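You operate a simulated robot arm through the tools that you are given. There is no shell and no other tool. Be economical: measure what you need, move in short steps, check, and stop when the job is done.

The job below is to be done with a simulated robot arm. You get a single attempt, and the scene is never put back.

Task
Press the cap home on the white short pipe and stand it on the black tray.
Fine: switch the press on first and off at the end; the slider goes in for the stroke and ends out. Set down upright: what you pick out.

It is judged by the outcome, as a careful person would: the job done as asked, and still so three seconds after it is handed in. It fails if anything else is knocked over, pushed out of place, dropped, spilled or broken. Lids that push on must go on centred and level and be pressed home; caps that screw on are set level and turned clockwise until they are tight.

Robot
A 7-joint arm with a two-finger gripper, fixed in place. Base frame: the origin is at the foot of the arm, x ahead of it, y to its left, z up. Readings come in m, degrees, newtons and seconds.
With the tool pointing down near the work surface it reaches from about 0.34 to 0.72 m from the base axis. Its first joint turns from -66.0 to 66.0 degrees. Payload 2.45 kg.
The TCP is the grasp point between the finger pads, 0.026 m short of the fingertips. In the tool frame z runs along the fingers and y along their closing line. The gripper opens to 0.096 m. The gripper's body begins 0.069 m behind the TCP.
Orientation is that of the tool frame in the base frame, as [roll, pitch, yaw] about the fixed x, y, z axes, in that order (R = Rz(yaw) Ry(pitch) Rx(roll)). With the fingers straight down and closing along the base's y, the tool's x points along the base's -x, its y along +y and its z along -z.

Tools
- The arm moves only by the tool arm_command. Its argument "steps" is one flat list of numbers, 7 for each row, row after row: the shift along the base's x, y, z in m, then the turn, a rotation vector about the base's x, y, z in degrees, then the gripper command, from -1 (fully open) to 1 (shut), values between in proportion. In form: [x, y, z, wx, wy, wz, grip, x, y, z, wx, wy, wz, grip, ...]. A call has 1 to 12 rows; each row is the pose to reach, as a shift and turn from the pose commanded when the call began. A row lasts 0.2 s, in which the tool goes at most 0.05 m and 8.6 degrees; a call with a longer step from one row to the next is refused whole, and so is a gripper value outside its range. Where a pose cannot be reached the arm comes as near as it can. A force on the tool above 40 N (or 10 N above the force at the start of the call, whichever is more), or a blocked arm, ends the call early, and 0.2 s more pass. Each finger halts on what it meets, pressing with about 32 N; the grip force reading is that of the motor and also rises with nothing between the fingers. The clock runs only during rows and for 0.2 s after the last one: add rows that repeat a pose to give the fingers time. It gives the time, the measured TCP pose, the force on the tool (base axes), the opening and the grip force at its end, in the units of the frame above (readings bear some noise), with the torque about the TCP (base axes, N m) and any sound that the robot's microphone picked up.
- Cameras (640 x 400 px; columns grow to the right, rows downward): "scene" is fixed at [0.1716, -0.3926, 1.4387]; the picture's right is [0.75, -0.66, 0.00], its down [-0.28, -0.32, -0.91] and it looks along [0.60, 0.68, -0.42] (base axes); focal length 345 px, centre (320, 200). "wrist" rides on the gripper at [0.082, 0.003, -0.098] in the tool frame; the picture's right is [-0.04, 1.00, 0.00], its down [-0.73, -0.03, -0.68] and it looks along [-0.68, -0.03, 0.73] (tool axes); focal length 256 px, centre (320, 200). There is no depth. A picture from a camera that has moved, and an enlarged one, comes with that camera's place and axes in the base frame and with its lens.
- capture(camera): a new picture of that camera. It takes no simulated time.
- zoom(camera, box): a new picture of the part [left, top, right, bottom] of that camera's present view, enlarged. It takes no simulated time.
- close_job(): hands the job in; it is judged then, once.

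Go step by step. Nothing tells you positions but the pictures and the camera data: compare them with the known pose of the tool, close in by small moves and look again before you grip or let go. The budget is 120 turns and 68 pictures, counting those below and the enlarged ones. Unless the task says otherwise, let go and move clear before handing in, and close with one line.

The tools are called after "Call:" by a JSON object that holds its "name" and its "arguments". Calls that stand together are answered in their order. arm_command: Moves the arm, as the interface text tells. Its arguments: {"type":"object","properties":{"steps":{"type":"array"}},"required":["steps"]} The other tools are called the same way: capture (camera) takes a picture; zoom (camera, box) takes an enlarged picture of a part of a camera's view; close_job () hands the job in.

At the start:

```text
t: 0.0
position: [0.3658, 0.0267, 1.264]
orientation: [180.0, 0.0, -179.9]
wrist_force: [0.7, 0.2, 0.1]
torque: [0.03, 0.0, -0.03]
grip_width: 0.0961
grip_force: 0.1
```

scene: 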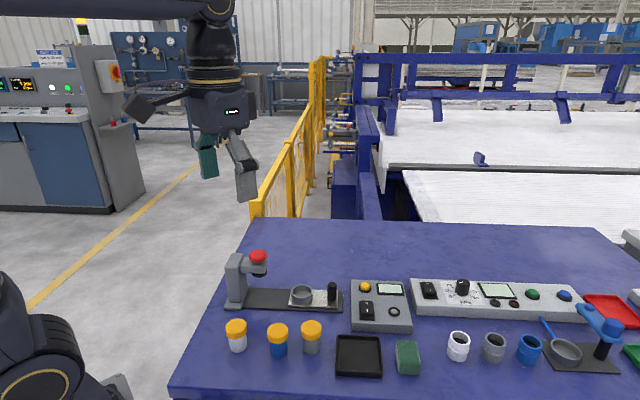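
wrist: 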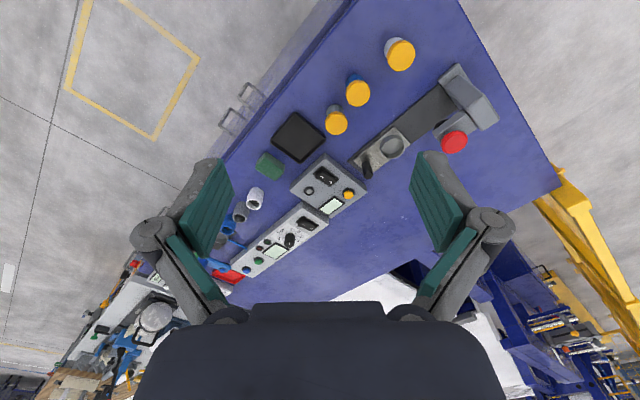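

I see a table with a press (red top), slider, two control panels, three capped pipes, a black tray and more. I'll look closer before moving.

Call:
{"name": "zoom", "arguments": {"camera": "scene", "box": [200, 240, 360, 340]}}

Call:
{"name": "zoom", "arguments": {"camera": "scene", "box": [340, 260, 500, 360]}}

Call:
{"name": "zoom", "arguments": {"camera": "scene", "box": [200, 300, 360, 400]}}

Call:
{"name": "zoom", "arguments": {"camera": "scene", "box": [400, 260, 640, 400]}}

```text
4.00 times, centred on (280, 290) of scene
camera zoom: at [0.1716, -0.3926, 1.4387], right [0.75, -0.66, 0.0], down [-0.28, -0.32, -0.91], along [0.6, 0.68, -0.42], focal length 1381 px, centre (480, -160)
```

zoom: 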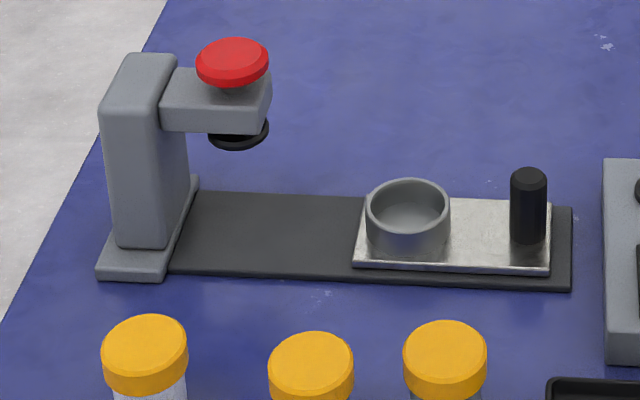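

```text
4.00 times, centred on (420, 310) of scene
camera zoom: at [0.1716, -0.3926, 1.4387], right [0.75, -0.66, 0.0], down [-0.28, -0.32, -0.91], along [0.6, 0.68, -0.42], focal length 1381 px, centre (-80, -240)
```

zoom: 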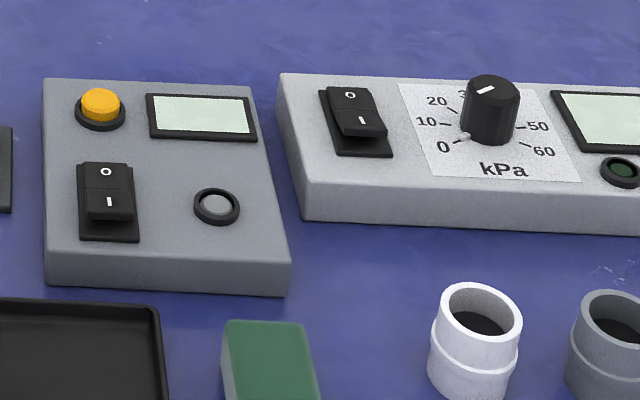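

```text
4.00 times, centred on (280, 350) of scene
camera zoom: at [0.1716, -0.3926, 1.4387], right [0.75, -0.66, 0.0], down [-0.28, -0.32, -0.91], along [0.6, 0.68, -0.42], focal length 1381 px, centre (480, -400)
```

zoom: 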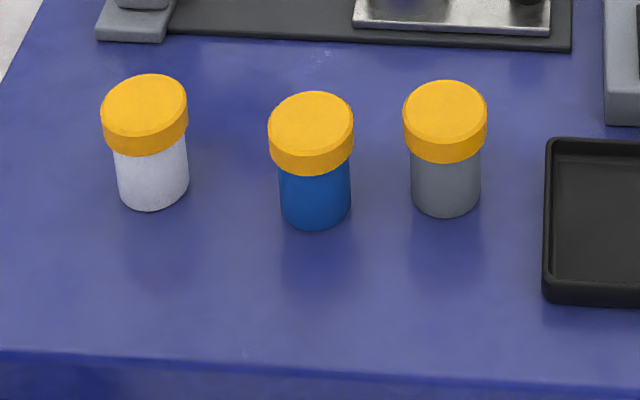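

```text
2.67 times, centred on (520, 330) of scene
camera zoom: at [0.1716, -0.3926, 1.4387], right [0.75, -0.66, 0.0], down [-0.28, -0.32, -0.91], along [0.6, 0.68, -0.42], focal length 921 px, centre (-213, -147)
```

zoom: 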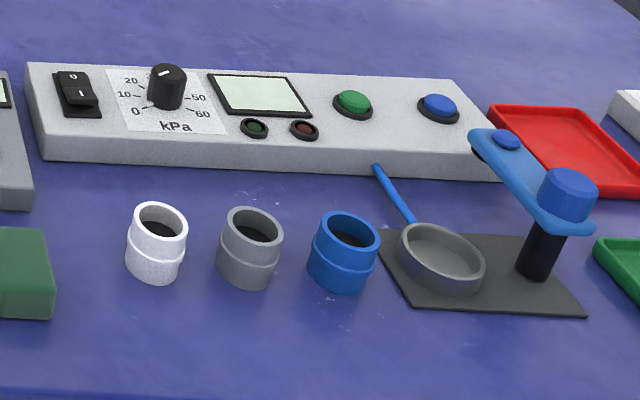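

The table top seems to be at about z 0.80, and the press panel (grey, with rocker and yellow button) at roughly x 0.69, y 0.01. I'll shut the fingers and go lower for a closer view of that panel.

Call:
{"name": "arm_command", "arguments": {"steps": [0.025, 0, -0.037, 0, 0, 0, 1, 0.05, 0, -0.074, 0, 0, 0, 1, 0.075, 0, -0.111, 0, 0, 0, 1, 0.1, 0, -0.148, 0, 0, 0, 1, 0.125, 0, -0.185, 0, 0, 0, 1, 0.15, 0, -0.222, 0, 0, 0, 1, 0.18, 0, -0.26, 0, 0, 0, 1, 0.18, 0, -0.26, 0, 0, 0, 1]}}

Call:
{"name": "capture", "arguments": {"camera": "wrist"}}

```text
t: 1.8
position: [0.546, 0.0242, 1.0023]
orientation: [-179.9, 0.0, -179.9]
wrist_force: [0.5, 0.3, 0.5]
torque: [0.0, -0.05, 0.0]
grip_width: 0.0
grip_force: 28.0
```

```text
61 pictures are left
camera wrist: at [0.464, 0.0274, 1.1009], right [0.04, 1.0, 0.0], down [0.73, -0.03, 0.68], along [0.68, -0.03, -0.73], focal length 256 px, centre (320, 200)
```

wrist: 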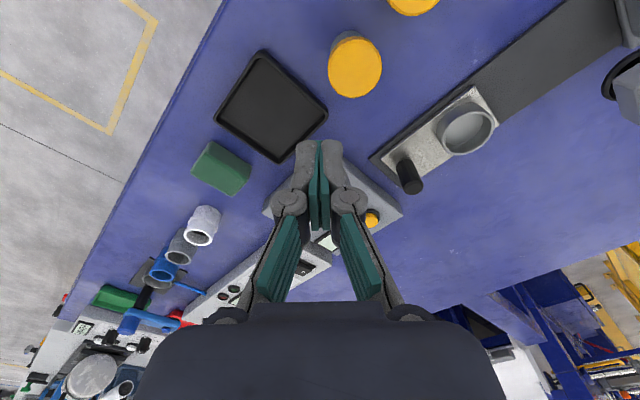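

The yellow button triangulates to about (0.76, 0.09, 0.83). I'll bring the shut fingertips above the "I" end of the rocker and compare in the scene view.

Call:
{"name": "arm_command", "arguments": {"steps": [0.04, -0.002, -0.025, 0, 0, 0, 1, 0.08, -0.004, -0.05, 0, 0, 0, 1, 0.12, -0.006, -0.075, 0, 0, 0, 1, 0.139, -0.006, -0.1, 0, 0, 0, 1, 0.139, -0.006, -0.1, 0, 0, 0, 1]}}

Call:
{"name": "zoom", "arguments": {"camera": "scene", "box": [320, 240, 440, 340]}}

Call:
{"name": "capture", "arguments": {"camera": "wrist"}}

```text
t: 3.0
position: [0.6856, 0.0199, 0.9014]
orientation: [179.9, 0.0, -179.9]
wrist_force: [0.3, 0.0, -0.4]
torque: [0.02, 0.01, -0.01]
grip_width: 0.0001
grip_force: 28.6
```

```text
4.00 times, centred on (380, 290) of scene
camera zoom: at [0.1716, -0.3926, 1.4387], right [0.75, -0.66, 0.0], down [-0.28, -0.32, -0.91], along [0.6, 0.68, -0.42], focal length 1381 px, centre (80, -160)
```

zoom: 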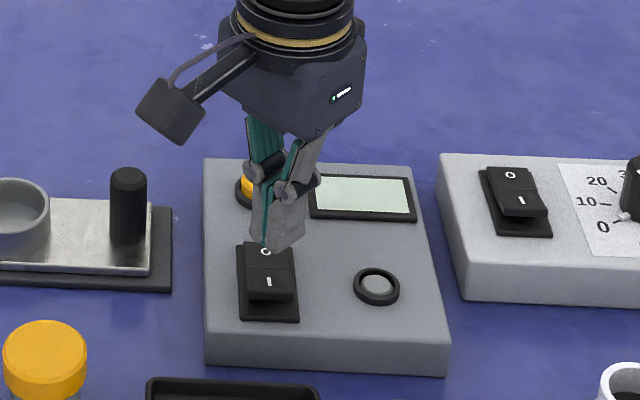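

```text
59 pictures are left
camera wrist: at [0.6037, 0.0232, 1.001], right [0.04, 1.0, 0.0], down [0.73, -0.03, 0.68], along [0.68, -0.03, -0.73], focal length 256 px, centre (320, 200)
```

wrist: 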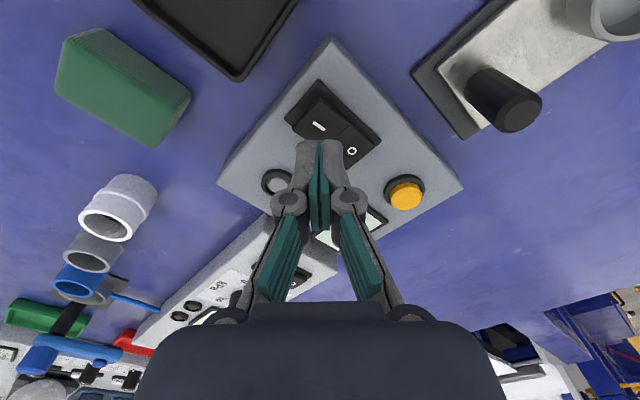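

The tip is right above the "I" mark. I'll lower with a slight shift toward the I end.

Call:
{"name": "arm_command", "arguments": {"steps": [-0.003, -0.004, -0.015, 0, 0, 0, 1, -0.003, -0.004, -0.03, 0, 0, 0, 1, -0.003, -0.004, -0.036, 0, 0, 0, 1]}}

Call:
{"name": "zoom", "arguments": {"camera": "scene", "box": [340, 270, 420, 330]}}

```text
t: 3.8
position: [0.6814, 0.0155, 0.868]
orientation: [-179.9, 0.1, -180.0]
wrist_force: [-0.9, -0.8, 1.9]
torque: [0.01, -0.01, 0.0]
grip_width: 0.0
grip_force: 28.6
```

```text
6.67 times, centred on (380, 300) of scene
camera zoom: at [0.1716, -0.3927, 1.4387], right [0.75, -0.66, 0.0], down [-0.28, -0.32, -0.91], along [0.6, 0.68, -0.42], focal length 2301 px, centre (-80, -467)
```

zoom: 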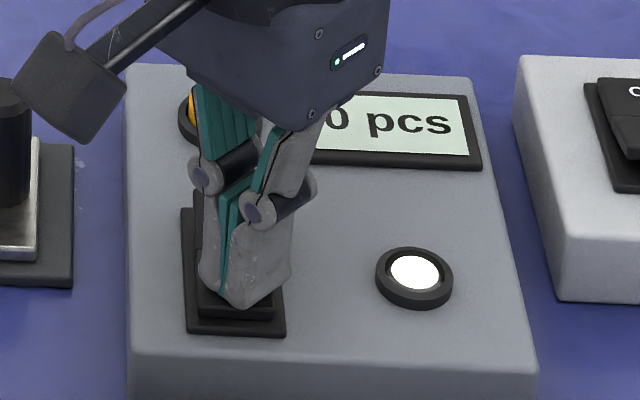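

The press is on (lamp lit, display "0 pcs"). I'll lift off and go back to view the white capped pipe, opening the fingers on the way.

Call:
{"name": "arm_command", "arguments": {"steps": [0, 0, 0.04, 0, 0, 0, 1, 0, 0, 0.08, 0, 0, 0, 0.5, 0, 0, 0.125, 0, 0, 0, 0, -0.04, 0.017, 0.135, 0, 0, 0, -0.6, -0.08, 0.034, 0.135, 0, 0, 0, -0.6, -0.12, 0.051, 0.135, 0, 0, 0, -0.6, -0.16, 0.068, 0.135, 0, 0, 0, -0.6, -0.2, 0.085, 0.135, 0, 0, 0, -0.6, -0.24, 0.102, 0.135, 0, 0, 0, -0.6, -0.28, 0.119, 0.135, 0, 0, 0, -0.6, -0.32, 0.136, 0.135, 0, 0, 0, -0.6, -0.34, 0.145, 0.135, 0, 0, 0, -0.6]}}

Call:
{"name": "capture", "arguments": {"camera": "wrist"}}

Call:
{"name": "zoom", "arguments": {"camera": "scene", "box": [200, 240, 360, 340]}}

```text
t: 6.4
position: [0.342, 0.1629, 1.003]
orientation: [180.0, 0.0, -180.0]
wrist_force: [0.3, 0.7, -0.8]
torque: [0.04, 0.01, 0.01]
grip_width: 0.0768
grip_force: 0.1
```

```text
57 pictures are left
camera wrist: at [0.2615, 0.166, 1.1018], right [0.04, 1.0, 0.0], down [0.73, -0.03, 0.68], along [0.68, -0.03, -0.73], focal length 256 px, centre (320, 200)
```

wrist: 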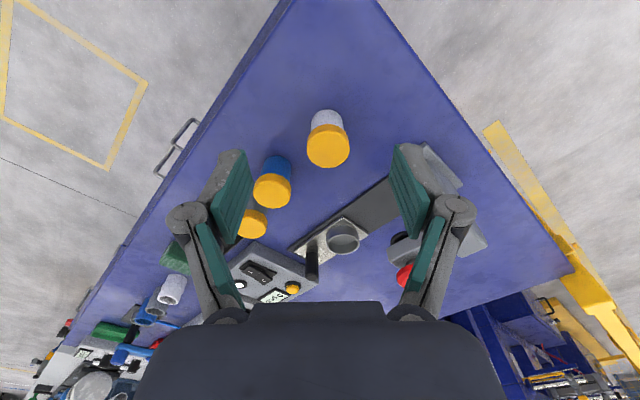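

```text
4.00 times, centred on (280, 290) of scene
camera zoom: at [0.1716, -0.3926, 1.4387], right [0.75, -0.66, 0.0], down [-0.28, -0.32, -0.91], along [0.6, 0.68, -0.42], focal length 1381 px, centre (480, -160)
```

zoom: 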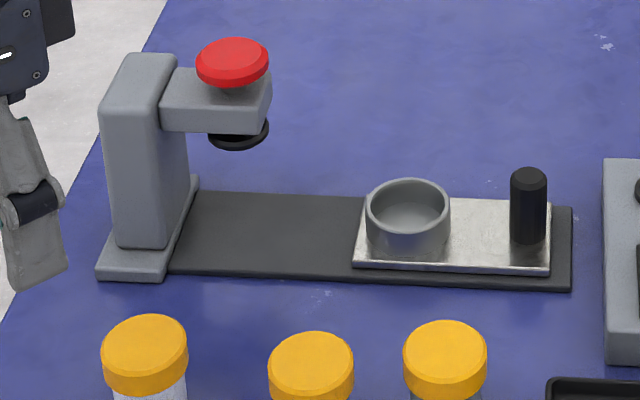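

Call:
{"name": "zoom", "arguments": {"camera": "wrist", "box": [240, 90, 400, 190]}}

Call:
{"name": "zoom", "arguments": {"camera": "scene", "box": [205, 305, 285, 365]}}

```text
4.00 times, centred on (320, 140) of wrist
camera zoom: at [0.2615, 0.166, 1.1018], right [0.04, 1.0, 0.0], down [0.73, -0.03, 0.68], along [0.68, -0.03, -0.73], focal length 1024 px, centre (320, 440)
```

zoom: 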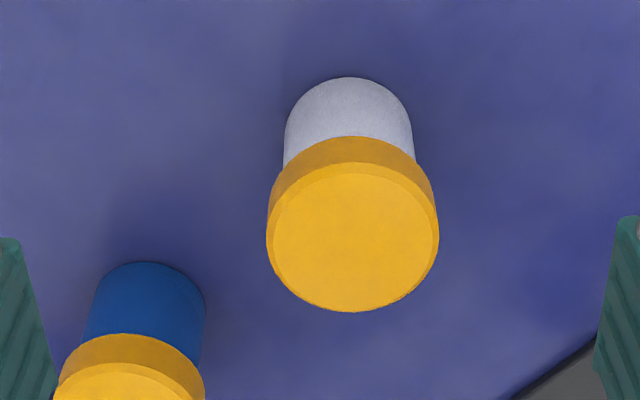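

```text
6.67 times, centred on (245, 335) of scene
camera zoom: at [0.1716, -0.3926, 1.4387], right [0.75, -0.66, 0.0], down [-0.28, -0.32, -0.91], along [0.6, 0.68, -0.42], focal length 2301 px, centre (820, -700)
```

zoom: 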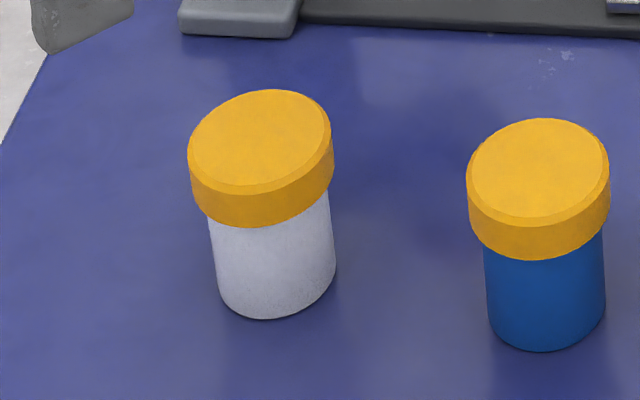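

White capped pipe: cap top centre about (0.416, 0.169, 0.855). I'll come in above it and check.

Call:
{"name": "arm_command", "arguments": {"steps": [0.035, 0.003, -0.02, 0, 0, 0, -0.6, 0.074, 0.006, -0.05, 0, 0, 0, -0.6, 0.074, 0.006, -0.095, 0, 0, 0, -0.6, 0.074, 0.006, -0.095, 0, 0, 0, -0.6]}}

Call:
{"name": "capture", "arguments": {"camera": "wrist"}}

Call:
{"name": "zoom", "arguments": {"camera": "scene", "box": [185, 280, 305, 355]}}

```text
t: 7.4
position: [0.4146, 0.1696, 0.9079]
orientation: [-180.0, 0.1, -180.0]
wrist_force: [1.1, -0.1, -0.2]
torque: [0.01, 0.0, 0.01]
grip_width: 0.0769
grip_force: 0.1
```

```text
53 pictures are left
camera wrist: at [0.3337, 0.1719, 1.0066], right [0.04, 1.0, 0.0], down [0.73, -0.03, 0.68], along [0.68, -0.03, -0.73], focal length 256 px, centre (320, 200)
```

wrist: 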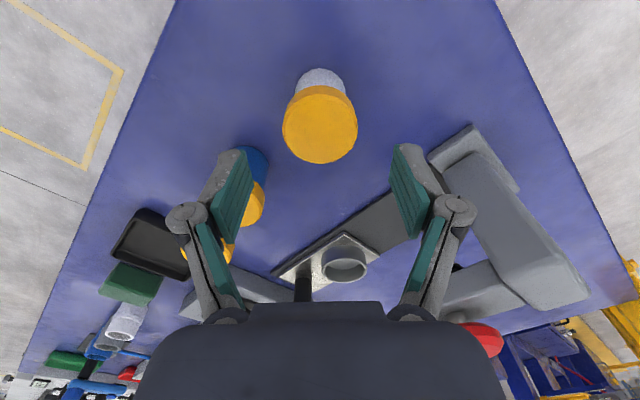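

```text
5.33 times, centred on (245, 318) of scene
camera zoom: at [0.1716, -0.3926, 1.4387], right [0.75, -0.66, 0.0], down [-0.28, -0.32, -0.91], along [0.6, 0.68, -0.42], focal length 1841 px, centre (720, -427)
```

zoom: 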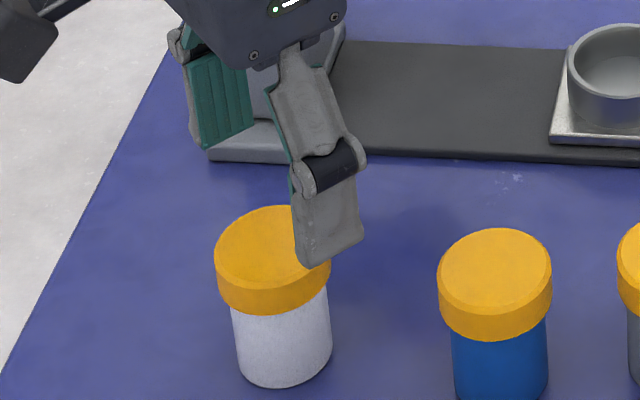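

Aligned over the cap. Lowering so the fingertips end at the cap's lower rim, then closing.

Call:
{"name": "arm_command", "arguments": {"steps": [-0.001, 0, -0.025, 0, 0, 0, -0.6, -0.001, 0, -0.044, 0, 0, 0, -0.6, -0.001, 0, -0.045, 0, 0, 0, -0.6]}}

Call:
{"name": "zoom", "arguments": {"camera": "scene", "box": [185, 280, 305, 355]}}

```text
t: 8.2
position: [0.4146, 0.1693, 0.8635]
orientation: [-179.9, 0.0, -180.0]
wrist_force: [-0.8, -0.5, -0.2]
torque: [-0.01, -0.02, -0.03]
grip_width: 0.0769
grip_force: 0.1
```

```text
5.33 times, centred on (245, 318) of scene
camera zoom: at [0.1716, -0.3926, 1.4387], right [0.75, -0.66, 0.0], down [-0.28, -0.32, -0.91], along [0.6, 0.68, -0.42], focal length 1841 px, centre (720, -427)
```

zoom: 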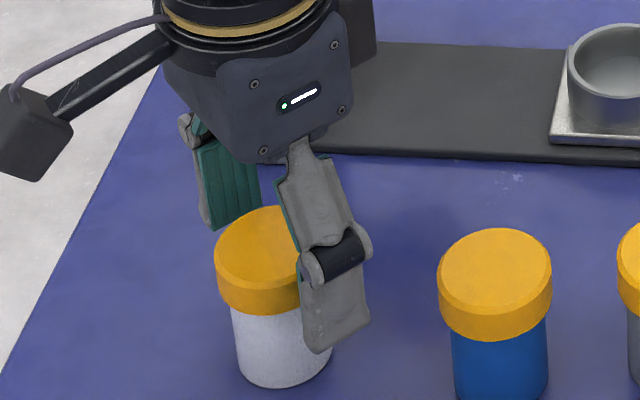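

Good height. Closing on the cap.

Call:
{"name": "arm_command", "arguments": {"steps": [0, 0, 0, 0, 0, 0, -0.2, 0, 0, 0, 0, 0, 0, 0.1, 0, 0, 0, 0, 0, 0, 0.3, 0, 0, 0, 0, 0, 0, 0.3, 0, 0, 0, 0, 0, 0, 0.3]}}

Call:
{"name": "zoom", "arguments": {"camera": "scene", "box": [185, 280, 305, 355]}}

```text
t: 9.4
position: [0.4143, 0.1697, 0.8641]
orientation: [180.0, -0.1, -180.0]
wrist_force: [0.1, -0.5, 1.2]
torque: [-0.01, -0.01, 0.02]
grip_width: 0.0435
grip_force: 32.2
```

```text
5.33 times, centred on (245, 318) of scene
camera zoom: at [0.1716, -0.3927, 1.4387], right [0.75, -0.66, 0.0], down [-0.28, -0.32, -0.91], along [0.6, 0.68, -0.42], focal length 1841 px, centre (720, -427)
```

zoom: 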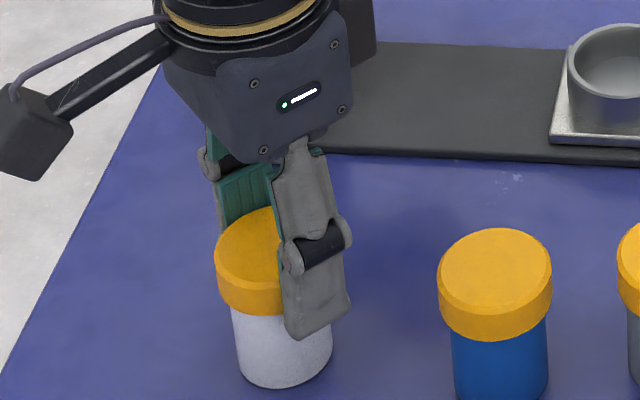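

Gripped at 43.5 mm. Test-lift by a few millimetres to see whether the pipe comes along with its cap.

Call:
{"name": "arm_command", "arguments": {"steps": [0, 0, 0.003, 0, 0, 0, 0.3, 0, 0, 0.006, 0, 0, 0, 0.3, 0, 0, 0.006, 0, 0, 0, 0.3]}}

Call:
{"name": "zoom", "arguments": {"camera": "scene", "box": [185, 280, 305, 355]}}

```text
t: 10.2
position: [0.4136, 0.1685, 0.8691]
orientation: [179.9, -0.1, -179.9]
wrist_force: [0.1, 0.1, -0.2]
torque: [0.0, 0.0, 0.05]
grip_width: 0.0436
grip_force: 31.6
```

```text
5.33 times, centred on (245, 318) of scene
camera zoom: at [0.1716, -0.3926, 1.4387], right [0.75, -0.66, 0.0], down [-0.28, -0.32, -0.91], along [0.6, 0.68, -0.42], focal length 1841 px, centre (720, -427)
```

zoom: 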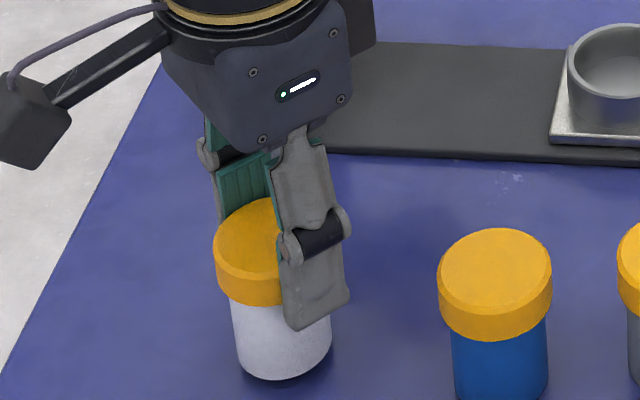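

The pipe appears to lift with the cap. Raising a little more to confirm.

Call:
{"name": "arm_command", "arguments": {"steps": [0, 0, 0.006, 0, 0, 0, 0.3, 0, 0, 0.012, 0, 0, 0, 0.3, 0, 0, 0.012, 0, 0, 0, 0.3]}}

Call:
{"name": "zoom", "arguments": {"camera": "scene", "box": [185, 280, 305, 355]}}

```text
t: 11.0
position: [0.4126, 0.169, 0.8797]
orientation: [179.9, -0.1, 180.0]
wrist_force: [0.8, -0.2, 0.5]
torque: [0.01, 0.05, 0.0]
grip_width: 0.0437
grip_force: 32.3
```

```text
5.33 times, centred on (245, 318) of scene
camera zoom: at [0.1716, -0.3926, 1.4387], right [0.75, -0.66, 0.0], down [-0.28, -0.32, -0.91], along [0.6, 0.68, -0.42], focal length 1841 px, centre (720, -427)
```

zoom: 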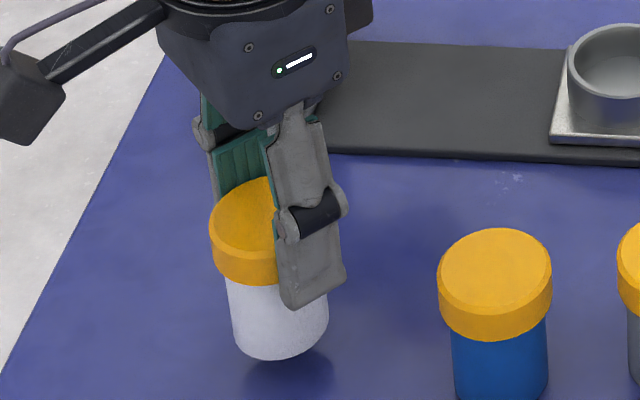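

The pipe hangs firmly in its cap. Raising and moving to a spot from which the wrist camera sees the nest.

Call:
{"name": "arm_command", "arguments": {"steps": [0, 0, 0.045, 0, 0, 0, 0.3, 0, 0, 0.09, 0, 0, 0, 0.3, 0.03, -0.03, 0.12, 0, 0, 0, 0.3, 0.06, -0.06, 0.12, 0, 0, 0, 0.3, 0.09, -0.09, 0.12, 0, 0, 0, 0.3, 0.117, -0.12, 0.12, 0, 0, 0, 0.3, 0.117, -0.12, 0.12, 0, 0, 0, 0.3]}}

Call:
{"name": "capture", "arguments": {"camera": "wrist"}}

```text
refused: row 3 steps farther than a row can; nothing moved
```

```text
47 pictures are left
camera wrist: at [0.332, 0.1716, 0.9793], right [0.04, 1.0, 0.0], down [0.73, -0.03, 0.68], along [0.68, -0.03, -0.73], focal length 256 px, centre (320, 200)
```

wrist: 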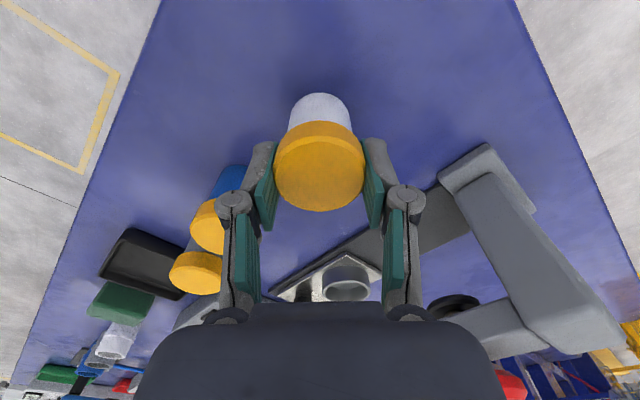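

The row was too long; repeating with shorter steps.

Call:
{"name": "arm_command", "arguments": {"steps": [0, 0, 0.045, 0, 0, 0, 0.3, 0, 0, 0.09, 0, 0, 0, 0.3, 0.025, -0.025, 0.12, 0, 0, 0, 0.3, 0.055, -0.055, 0.12, 0, 0, 0, 0.3, 0.085, -0.085, 0.12, 0, 0, 0, 0.3, 0.117, -0.115, 0.12, 0, 0, 0, 0.3, 0.117, -0.115, 0.12, 0, 0, 0, 0.3]}}

Call:
{"name": "capture", "arguments": {"camera": "wrist"}}

Call:
{"name": "zoom", "arguments": {"camera": "wrist", "box": [360, 80, 520, 180]}}

```text
t: 12.6
position: [0.5303, 0.0543, 0.9999]
orientation: [179.9, 0.1, -179.9]
wrist_force: [-0.2, -0.3, -0.7]
torque: [-0.01, -0.01, -0.03]
grip_width: 0.0436
grip_force: 32.4
```

```text
46 pictures are left
camera wrist: at [0.449, 0.0567, 1.0998], right [0.04, 1.0, 0.0], down [0.73, -0.03, 0.68], along [0.68, -0.03, -0.73], focal length 256 px, centre (320, 200)
```

wrist: 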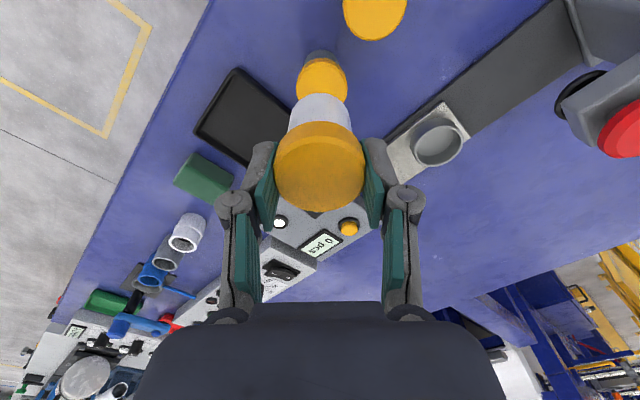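

```text
4.00 times, centred on (440, 130) of wrist
camera zoom: at [0.449, 0.0567, 1.0998], right [0.04, 1.0, 0.0], down [0.73, -0.03, 0.68], along [0.68, -0.03, -0.73], focal length 1024 px, centre (-160, 480)
```

zoom: 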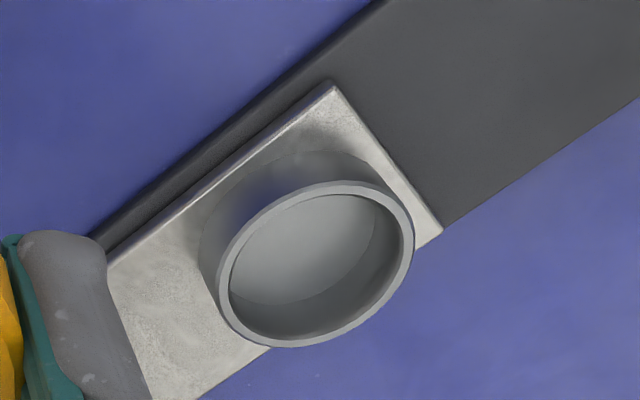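

The nest rim centre comes out near (0.620, 0.194, 0.828), with the table near z 0.79. I'll hover the pipe above it and check from both cameras.

Call:
{"name": "arm_command", "arguments": {"steps": [0.023, 0.035, 0, 0, 0, 0, 0.3, 0.046, 0.07, -0.01, 0, 0, 0, 0.3, 0.069, 0.105, -0.02, 0, 0, 0, 0.3, 0.0915, 0.14, -0.03, 0, 0, 0, 0.3, 0.0915, 0.14, -0.05, 0, 0, 0, 0.3, 0.0915, 0.14, -0.05, 0, 0, 0, 0.3]}}

Call:
{"name": "capture", "arguments": {"camera": "wrist"}}

Call:
{"name": "zoom", "arguments": {"camera": "scene", "box": [240, 240, 360, 315]}}

```text
t: 14.0
position: [0.6233, 0.1936, 0.9489]
orientation: [-180.0, 0.0, 180.0]
wrist_force: [-0.6, -0.4, 0.9]
torque: [0.02, -0.02, -0.02]
grip_width: 0.0436
grip_force: 31.6
```

```text
44 pictures are left
camera wrist: at [0.5418, 0.1973, 1.0486], right [0.04, 1.0, 0.0], down [0.73, -0.03, 0.68], along [0.68, -0.03, -0.73], focal length 256 px, centre (320, 200)
```

wrist: 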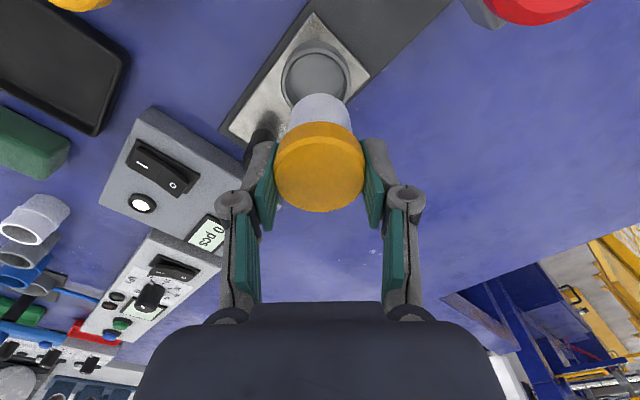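

```text
5.33 times, centred on (300, 278) of scene
camera zoom: at [0.1716, -0.3926, 1.4387], right [0.75, -0.66, 0.0], down [-0.28, -0.32, -0.91], along [0.6, 0.68, -0.42], focal length 1841 px, centre (427, -213)
```

zoom: 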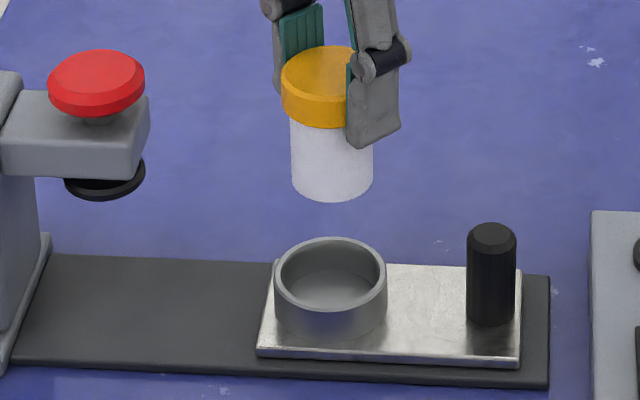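

Laterally it lines up in the scene view. I'll enlarge the wrist view for the depth direction.

Call:
{"name": "zoom", "arguments": {"camera": "wrist", "box": [230, 5, 410, 215]}}

```text
1.90 times, centred on (320, 110) of wrist
camera zoom: at [0.5418, 0.1973, 1.0486], right [0.04, 1.0, 0.0], down [0.73, -0.03, 0.68], along [0.68, -0.03, -0.73], focal length 488 px, centre (320, 371)
```

zoom: 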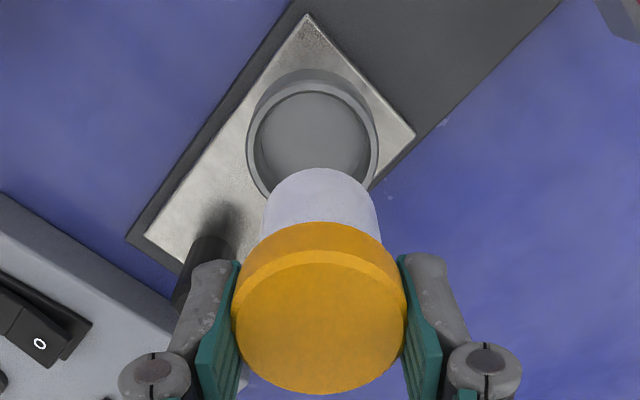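

The pipe axis sits at about the TCP (0.623, 0.194), and the nest centre at (0.6185, 0.191). I'll shift by that difference and lower until the pipe bottom is just above the rim.

Call:
{"name": "arm_command", "arguments": {"steps": [-0.005, -0.0025, 0, 0, 0, 0, 0.3, -0.005, -0.0025, -0.025, 0, 0, 0, 0.3, -0.005, -0.0025, -0.044, 0, 0, 0, 0.3, -0.005, -0.0025, -0.044, 0, 0, 0, 0.3]}}

Call:
{"name": "zoom", "arguments": {"camera": "wrist", "box": [230, 5, 410, 215]}}

Call:
{"name": "zoom", "arguments": {"camera": "scene", "box": [260, 250, 340, 310]}}

```text
t: 15.0
position: [0.6174, 0.1899, 0.9079]
orientation: [180.0, 0.0, 180.0]
wrist_force: [-0.3, 0.7, -0.7]
torque: [0.01, -0.01, -0.04]
grip_width: 0.0438
grip_force: 31.9
```

```text
1.90 times, centred on (320, 110) of wrist
camera zoom: at [0.5363, 0.1943, 1.0061], right [0.04, 1.0, 0.0], down [0.73, -0.03, 0.68], along [0.68, -0.03, -0.73], focal length 488 px, centre (320, 371)
```

zoom: 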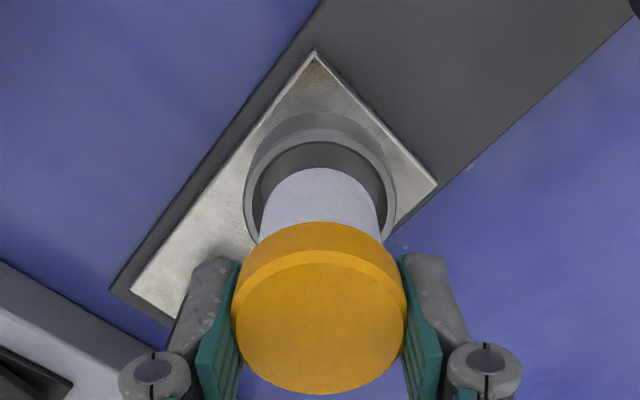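

```text
6.67 times, centred on (300, 280) of scene
camera zoom: at [0.1716, -0.3926, 1.4387], right [0.75, -0.66, 0.0], down [-0.28, -0.32, -0.91], along [0.6, 0.68, -0.42], focal length 2301 px, centre (453, -333)
```

zoom: 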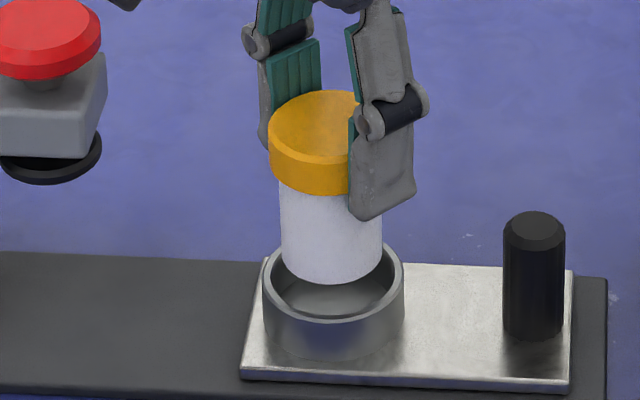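

Centred within a millimetre or so. Lowering into the nest in small steps and watching the force.

Call:
{"name": "arm_command", "arguments": {"steps": [0.0005, 0.0005, -0.008, 0, 0, 0, 0.3, 0.0005, 0.0005, -0.016, 0, 0, 0, 0.3, 0.0005, 0.0005, -0.022, 0, 0, 0, 0.3]}}

```text
t: 15.8
position: [0.6179, 0.1913, 0.886]
orientation: [179.9, -0.1, -179.9]
wrist_force: [-0.6, 0.0, 0.0]
torque: [0.0, -0.02, 0.0]
grip_width: 0.0435
grip_force: 32.0
```

Call:
{"name": "arm_command", "arguments": {"steps": [0, 0, -0.002, 0, 0, 0, 0.3, 0, 0, -0.004, 0, 0, 0, 0.3]}}

Call:
{"name": "zoom", "arguments": {"camera": "scene", "box": [260, 250, 340, 310]}}

```text
t: 16.4
position: [0.6176, 0.1908, 0.8807]
orientation: [179.9, 0.1, 180.0]
wrist_force: [0.5, 0.5, -0.6]
torque: [0.01, 0.0, 0.02]
grip_width: 0.0437
grip_force: 31.7
```

```text
6.67 times, centred on (300, 280) of scene
camera zoom: at [0.1716, -0.3926, 1.4387], right [0.75, -0.66, 0.0], down [-0.28, -0.32, -0.91], along [0.6, 0.68, -0.42], focal length 2301 px, centre (453, -333)
```

zoom: 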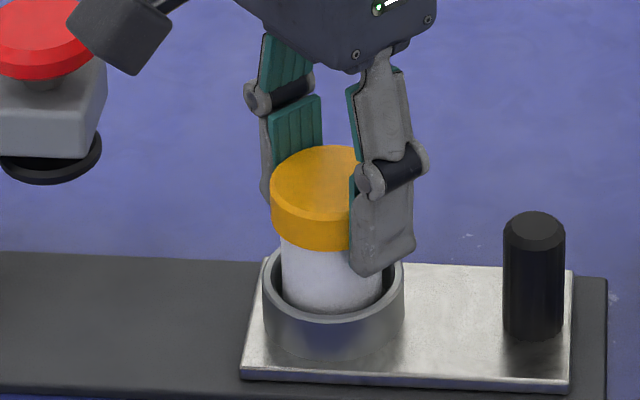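

No contact yet; continuing.

Call:
{"name": "arm_command", "arguments": {"steps": [0, 0, -0.002, 0, 0, 0, 0.3]}}

Call:
{"name": "arm_command", "arguments": {"steps": [0, 0, -0.0015, 0, 0, 0, 0.3]}}

Call:
{"name": "arm_command", "arguments": {"steps": [0, 0, -0.0015, 0, 0, 0, 0.3]}}

```text
t: 16.8
position: [0.6177, 0.1916, 0.8805]
orientation: [180.0, 0.0, -180.0]
wrist_force: [-0.6, -0.7, 3.5]
torque: [-0.04, 0.1, 0.02]
grip_width: 0.0437
grip_force: 32.4
```

```text
t: 17.2
position: [0.618, 0.1911, 0.8766]
orientation: [-180.0, 0.0, -180.0]
wrist_force: [-1.1, -1.3, 3.4]
torque: [-0.03, 0.04, 0.0]
grip_width: 0.0436
grip_force: 31.9
```

```text
t: 17.6
position: [0.6184, 0.1919, 0.8762]
orientation: [-179.9, 0.0, -179.9]
wrist_force: [-1.6, -0.2, 3.9]
torque: [0.02, 0.04, 0.02]
grip_width: 0.0435
grip_force: 31.7
```

There is light contact (about 4 N up), so the pipe is on the nest floor. Checking before letting go.

Call:
{"name": "zoom", "arguments": {"camera": "scene", "box": [260, 250, 340, 310]}}

Call:
{"name": "zoom", "arguments": {"camera": "wrist", "box": [230, 5, 410, 215]}}

```text
6.67 times, centred on (300, 280) of scene
camera zoom: at [0.1715, -0.3927, 1.4387], right [0.75, -0.66, 0.0], down [-0.28, -0.32, -0.91], along [0.6, 0.68, -0.42], focal length 2301 px, centre (453, -333)
```

zoom: 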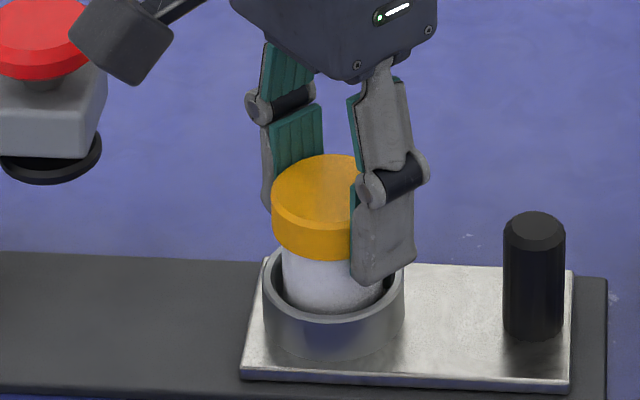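

```text
1.90 times, centred on (320, 110) of wrist
camera zoom: at [0.5365, 0.1945, 0.9749], right [0.04, 1.0, 0.0], down [0.73, -0.03, 0.68], along [0.68, -0.03, -0.73], focal length 488 px, centre (320, 371)
```

zoom: 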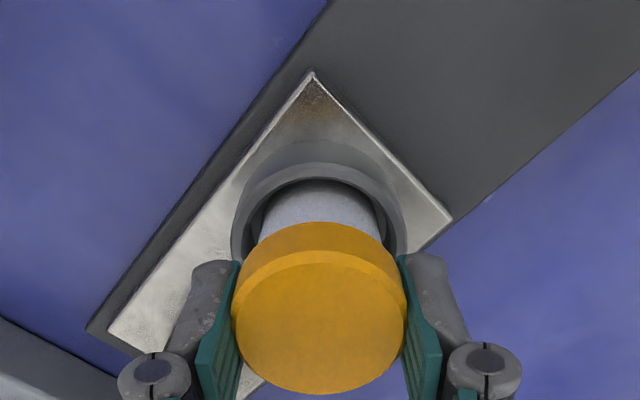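

The pipe stands upright in the nest. Opening and rising clear.

Call:
{"name": "arm_command", "arguments": {"steps": [0, 0, 0, 0, 0, 0, -0.1, 0, 0, 0, 0, 0, 0, -0.5, 0, 0, 0, 0, 0, 0, -0.5, 0, 0, 0.03, 0, 0, 0, -0.5, 0, 0, 0.07, 0, 0, 0, -0.5, 0, 0, 0.1, 0, 0, 0, -0.5]}}

Call:
{"name": "zoom", "arguments": {"camera": "scene", "box": [220, 235, 340, 310]}}

Call:
{"name": "capture", "arguments": {"camera": "wrist"}}

```text
t: 19.0
position: [0.6191, 0.1915, 0.9745]
orientation: [-179.9, 0.0, -179.9]
wrist_force: [-0.6, 0.3, 0.4]
torque: [0.0, -0.01, -0.02]
grip_width: 0.0723
grip_force: 0.0
```

```text
5.33 times, centred on (280, 272) of scene
camera zoom: at [0.1716, -0.3926, 1.4387], right [0.75, -0.66, 0.0], down [-0.28, -0.32, -0.91], along [0.6, 0.68, -0.42], focal length 1841 px, centre (533, -187)
```

zoom: 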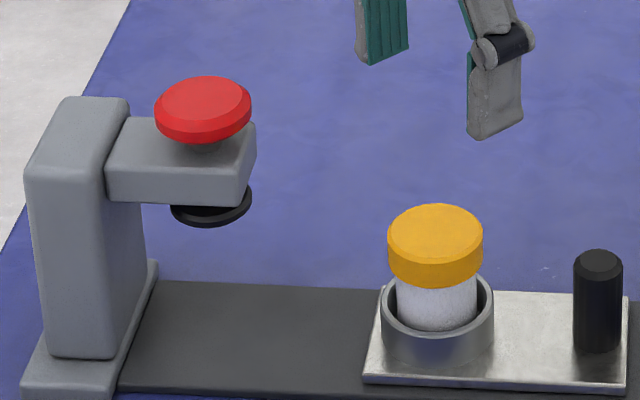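

```text
35 pictures are left
camera wrist: at [0.5367, 0.1943, 1.0743], right [0.04, 1.0, 0.0], down [0.73, -0.03, 0.68], along [0.68, -0.03, -0.73], focal length 256 px, centre (320, 200)
```

wrist: 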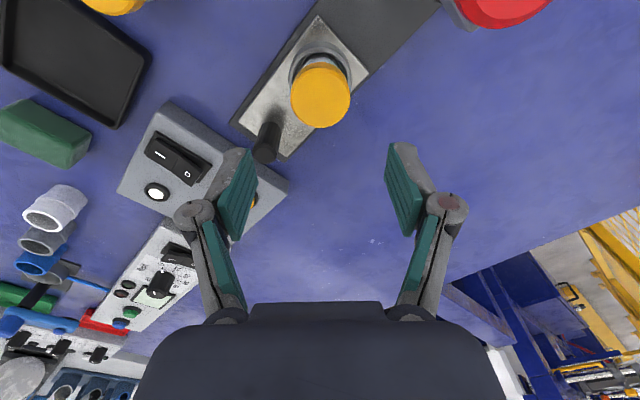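

The pipe sits straight in the nest. Next I'll turn the tool so its fingers straddle the slider's black handle along the rail, hovering above it at about (0.675, 0.128).

Call:
{"name": "arm_command", "arguments": {"steps": [0.009, -0.01, 0, 0, 0, 8, -0.3, 0.018, -0.02, 0, 0, 0, 16, -0.25, 0.027, -0.03, 0, 0, 0, 24, -0.25, 0.036, -0.04, 0, 0, 0, 32, -0.25, 0.046, -0.052, 0, 0, 0, 40, -0.25, 0.056, -0.0635, -0.02, 0, 0, 46.7, -0.25, 0.056, -0.0635, -0.03, 0, 0, 46.7, -0.25, 0.056, -0.0635, -0.03, 0, 0, 46.7, -0.25]}}

Call:
{"name": "capture", "arguments": {"camera": "wrist"}}

Call:
{"name": "zoom", "arguments": {"camera": "scene", "box": [220, 235, 380, 335]}}

```text
t: 20.8
position: [0.6736, 0.1274, 0.9461]
orientation: [-180.0, 0.0, -133.1]
wrist_force: [-0.3, -0.4, 0.5]
torque: [-0.03, 0.04, 0.0]
grip_width: 0.0601
grip_force: 0.0
```

```text
34 pictures are left
camera wrist: at [0.6156, 0.0702, 1.0453], right [-0.7, 0.71, 0.0], down [0.52, 0.51, 0.68], along [0.48, 0.48, -0.73], focal length 256 px, centre (320, 200)
```

wrist: 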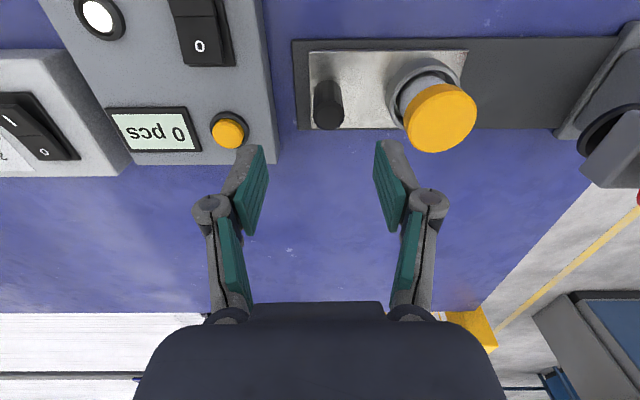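

```text
4.00 times, centred on (300, 285) of scene
camera zoom: at [0.1716, -0.3927, 1.4387], right [0.75, -0.66, 0.0], down [-0.28, -0.32, -0.91], along [0.6, 0.68, -0.42], focal length 1381 px, centre (400, -140)
```

zoom: 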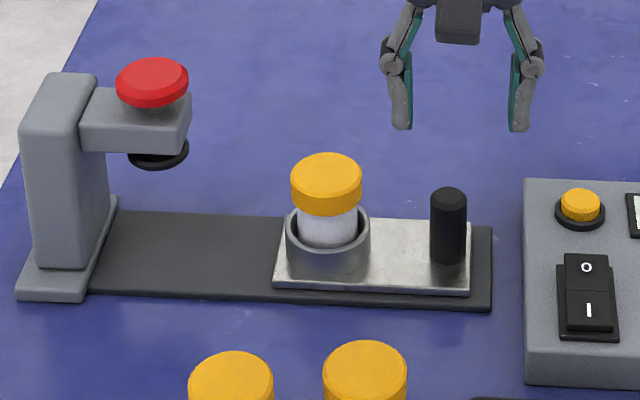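

The rail runs level in this view, and the handle is about 6 mm further on than the tool. I'll correct, go down around it and narrow the fingers without squeezing.

Call:
{"name": "arm_command", "arguments": {"steps": [0.0015, 0.006, -0.02, 0, 0, 0, -0.15, 0.0015, 0.006, -0.05, 0, 0, 0, -0.15, 0.0015, 0.006, -0.083, 0, 0, 0, -0.15, 0.0015, 0.006, -0.083, 0, 0, 0, -0.15]}}

Call:
{"name": "capture", "arguments": {"camera": "wrist"}}

Call:
{"name": "zoom", "arguments": {"camera": "scene", "box": [220, 235, 380, 335]}}

```text
t: 21.8
position: [0.6769, 0.1351, 0.8627]
orientation: [-180.0, 0.1, -133.3]
wrist_force: [0.1, -0.1, 0.2]
torque: [0.0, -0.05, -0.01]
grip_width: 0.0551
grip_force: 0.0
```

```text
32 pictures are left
camera wrist: at [0.6186, 0.077, 0.9609], right [-0.7, 0.71, 0.0], down [0.52, 0.51, 0.68], along [0.49, 0.48, -0.73], focal length 256 px, centre (320, 200)
```

wrist: 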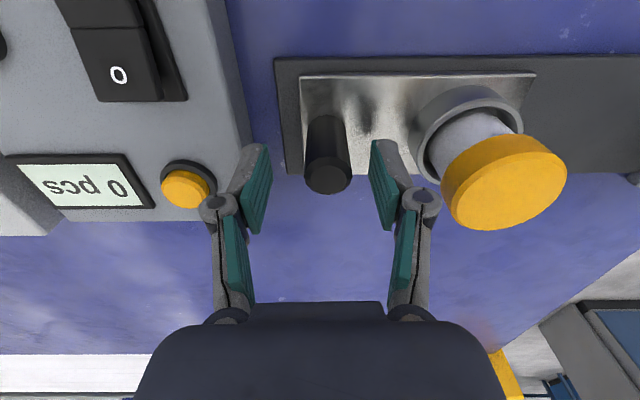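

```text
4.00 times, centred on (300, 285) of scene
camera zoom: at [0.1716, -0.3926, 1.4387], right [0.75, -0.66, 0.0], down [-0.28, -0.32, -0.91], along [0.6, 0.68, -0.42], focal length 1381 px, centre (400, -140)
```

zoom: 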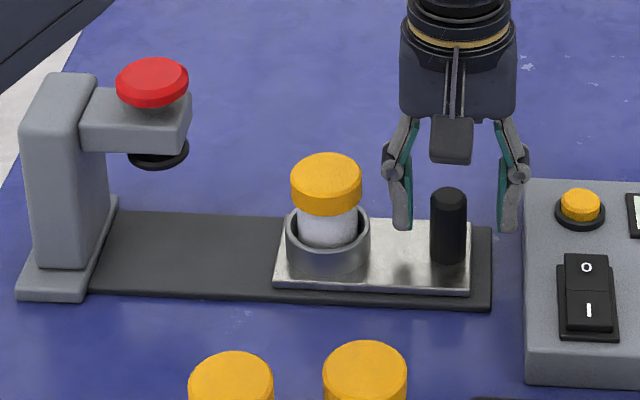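

The handle is between the fingers, 4 mm off centre. I'll centre, narrow to straddle it, then push the slider in the first 4 cm gently.

Call:
{"name": "arm_command", "arguments": {"steps": [-0.003, 0.003, 0, 0, 0, 0, 0.2, -0.003, 0.003, 0, 0, 0, 0, 0.32, -0.003, 0.003, 0, 0, 0, 0, 0.32, -0.007, 0.007, 0, 0, 0, 0, 0.32, -0.011, 0.011, 0, 0, 0, 0, 0.32, -0.016, 0.016, 0, 0, 0, 0, 0.32, -0.022, 0.022, 0, 0, 0, 0, 0.32, -0.028, 0.028, 0, 0, 0, 0, 0.32, -0.033, 0.033, 0, 0, 0, 0, 0.32]}}

Call:
{"name": "zoom", "arguments": {"camera": "scene", "box": [220, 235, 380, 335]}}

```text
t: 23.8
position: [0.6421, 0.1669, 0.8632]
orientation: [-180.0, 0.0, -133.3]
wrist_force: [0.2, 0.6, 1.4]
torque: [0.0, 0.04, -0.03]
grip_width: 0.033
grip_force: 0.1
```

```text
4.00 times, centred on (300, 285) of scene
camera zoom: at [0.1716, -0.3926, 1.4387], right [0.75, -0.66, 0.0], down [-0.28, -0.32, -0.91], along [0.6, 0.68, -0.42], focal length 1381 px, centre (400, -140)
```

zoom: 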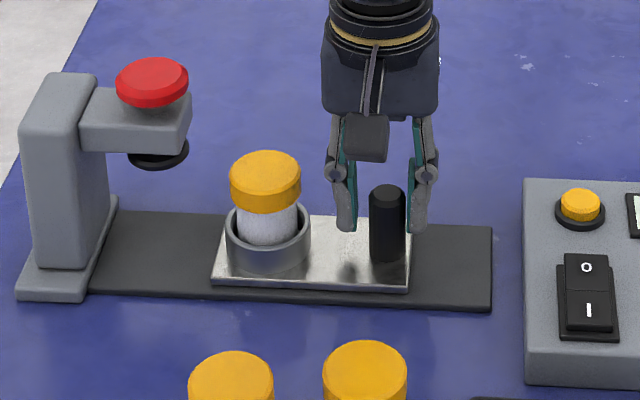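

The slider moves smoothly with the pipe upright. About 7 cm remain; continuing.

Call:
{"name": "arm_command", "arguments": {"steps": [-0.006, 0.006, 0, 0, 0, 0, 0.32, -0.012, 0.012, 0, 0, 0, 0, 0.32, -0.018, 0.018, 0, 0, 0, 0, 0.32, -0.024, 0.0235, 0, 0, 0, 0, 0.32, -0.03, 0.029, 0, 0, 0, 0, 0.32, -0.036, 0.035, 0, 0, 0, 0, 0.32, -0.041, 0.04, 0, 0, 0, 0, 0.32, -0.045, 0.044, 0, 0, 0, 0, 0.32]}}

Call:
{"name": "zoom", "arguments": {"camera": "scene", "box": [220, 235, 340, 310]}}

Call:
{"name": "capture", "arguments": {"camera": "wrist"}}

```text
t: 25.6
position: [0.5972, 0.2113, 0.8633]
orientation: [179.9, 0.0, -133.3]
wrist_force: [-0.1, 0.1, 0.0]
torque: [0.01, 0.0, 0.02]
grip_width: 0.0329
grip_force: 0.2
```

```text
5.33 times, centred on (280, 272) of scene
camera zoom: at [0.1716, -0.3926, 1.4387], right [0.75, -0.66, 0.0], down [-0.28, -0.32, -0.91], along [0.6, 0.68, -0.42], focal length 1841 px, centre (533, -187)
```

zoom: 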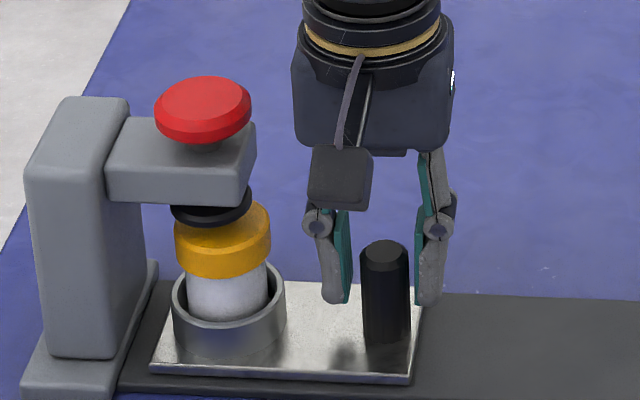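

```text
28 pictures are left
camera wrist: at [0.539, 0.154, 0.9614], right [-0.7, 0.71, 0.0], down [0.52, 0.51, 0.68], along [0.48, 0.48, -0.73], focal length 256 px, centre (320, 200)
```

wrist: 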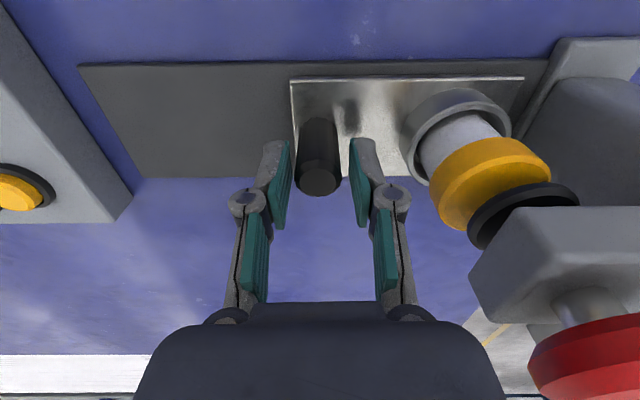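

About 6 mm remain to line up with the ram (probably an end stop). Nudging on while watching the force.

Call:
{"name": "arm_command", "arguments": {"steps": [-0.002, 0.002, 0, 0, 0, 0, 0.32, -0.004, 0.004, 0, 0, 0, 0, 0.32]}}

Call:
{"name": "zoom", "arguments": {"camera": "scene", "box": [220, 235, 340, 310]}}

```text
t: 26.2
position: [0.5923, 0.216, 0.8615]
orientation: [-180.0, 0.0, -133.3]
wrist_force: [-0.8, -0.3, 0.1]
torque: [0.02, -0.01, -0.04]
grip_width: 0.0327
grip_force: 0.1
```

```text
5.33 times, centred on (280, 272) of scene
camera zoom: at [0.1716, -0.3926, 1.4387], right [0.75, -0.66, 0.0], down [-0.28, -0.32, -0.91], along [0.6, 0.68, -0.42], focal length 1841 px, centre (533, -187)
```

zoom: 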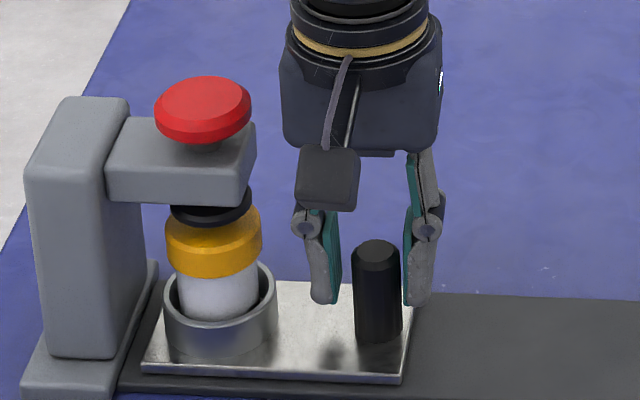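

Nearly aligned (1–2 mm). One more small push to find the stop.

Call:
{"name": "arm_command", "arguments": {"steps": [-0.001, 0.001, 0, 0, 0, 0, 0.32, -0.002, 0.002, 0, 0, 0, 0, 0.32]}}

Call:
{"name": "zoom", "arguments": {"camera": "scene", "box": [220, 235, 340, 310]}}

```text
t: 26.8
position: [0.5922, 0.2174, 0.8632]
orientation: [180.0, 0.1, -133.2]
wrist_force: [0.9, -1.1, -0.3]
torque: [-0.05, 0.01, 0.03]
grip_width: 0.0332
grip_force: 0.7
```

```text
5.33 times, centred on (280, 272) of scene
camera zoom: at [0.1716, -0.3927, 1.4387], right [0.75, -0.66, 0.0], down [-0.28, -0.32, -0.91], along [0.6, 0.68, -0.42], focal length 1841 px, centre (533, -187)
```

zoom: 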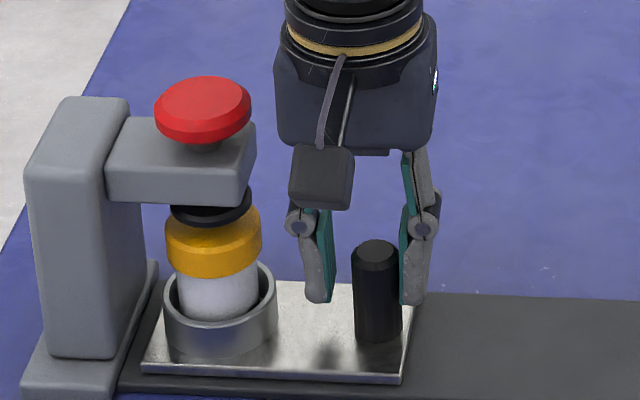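

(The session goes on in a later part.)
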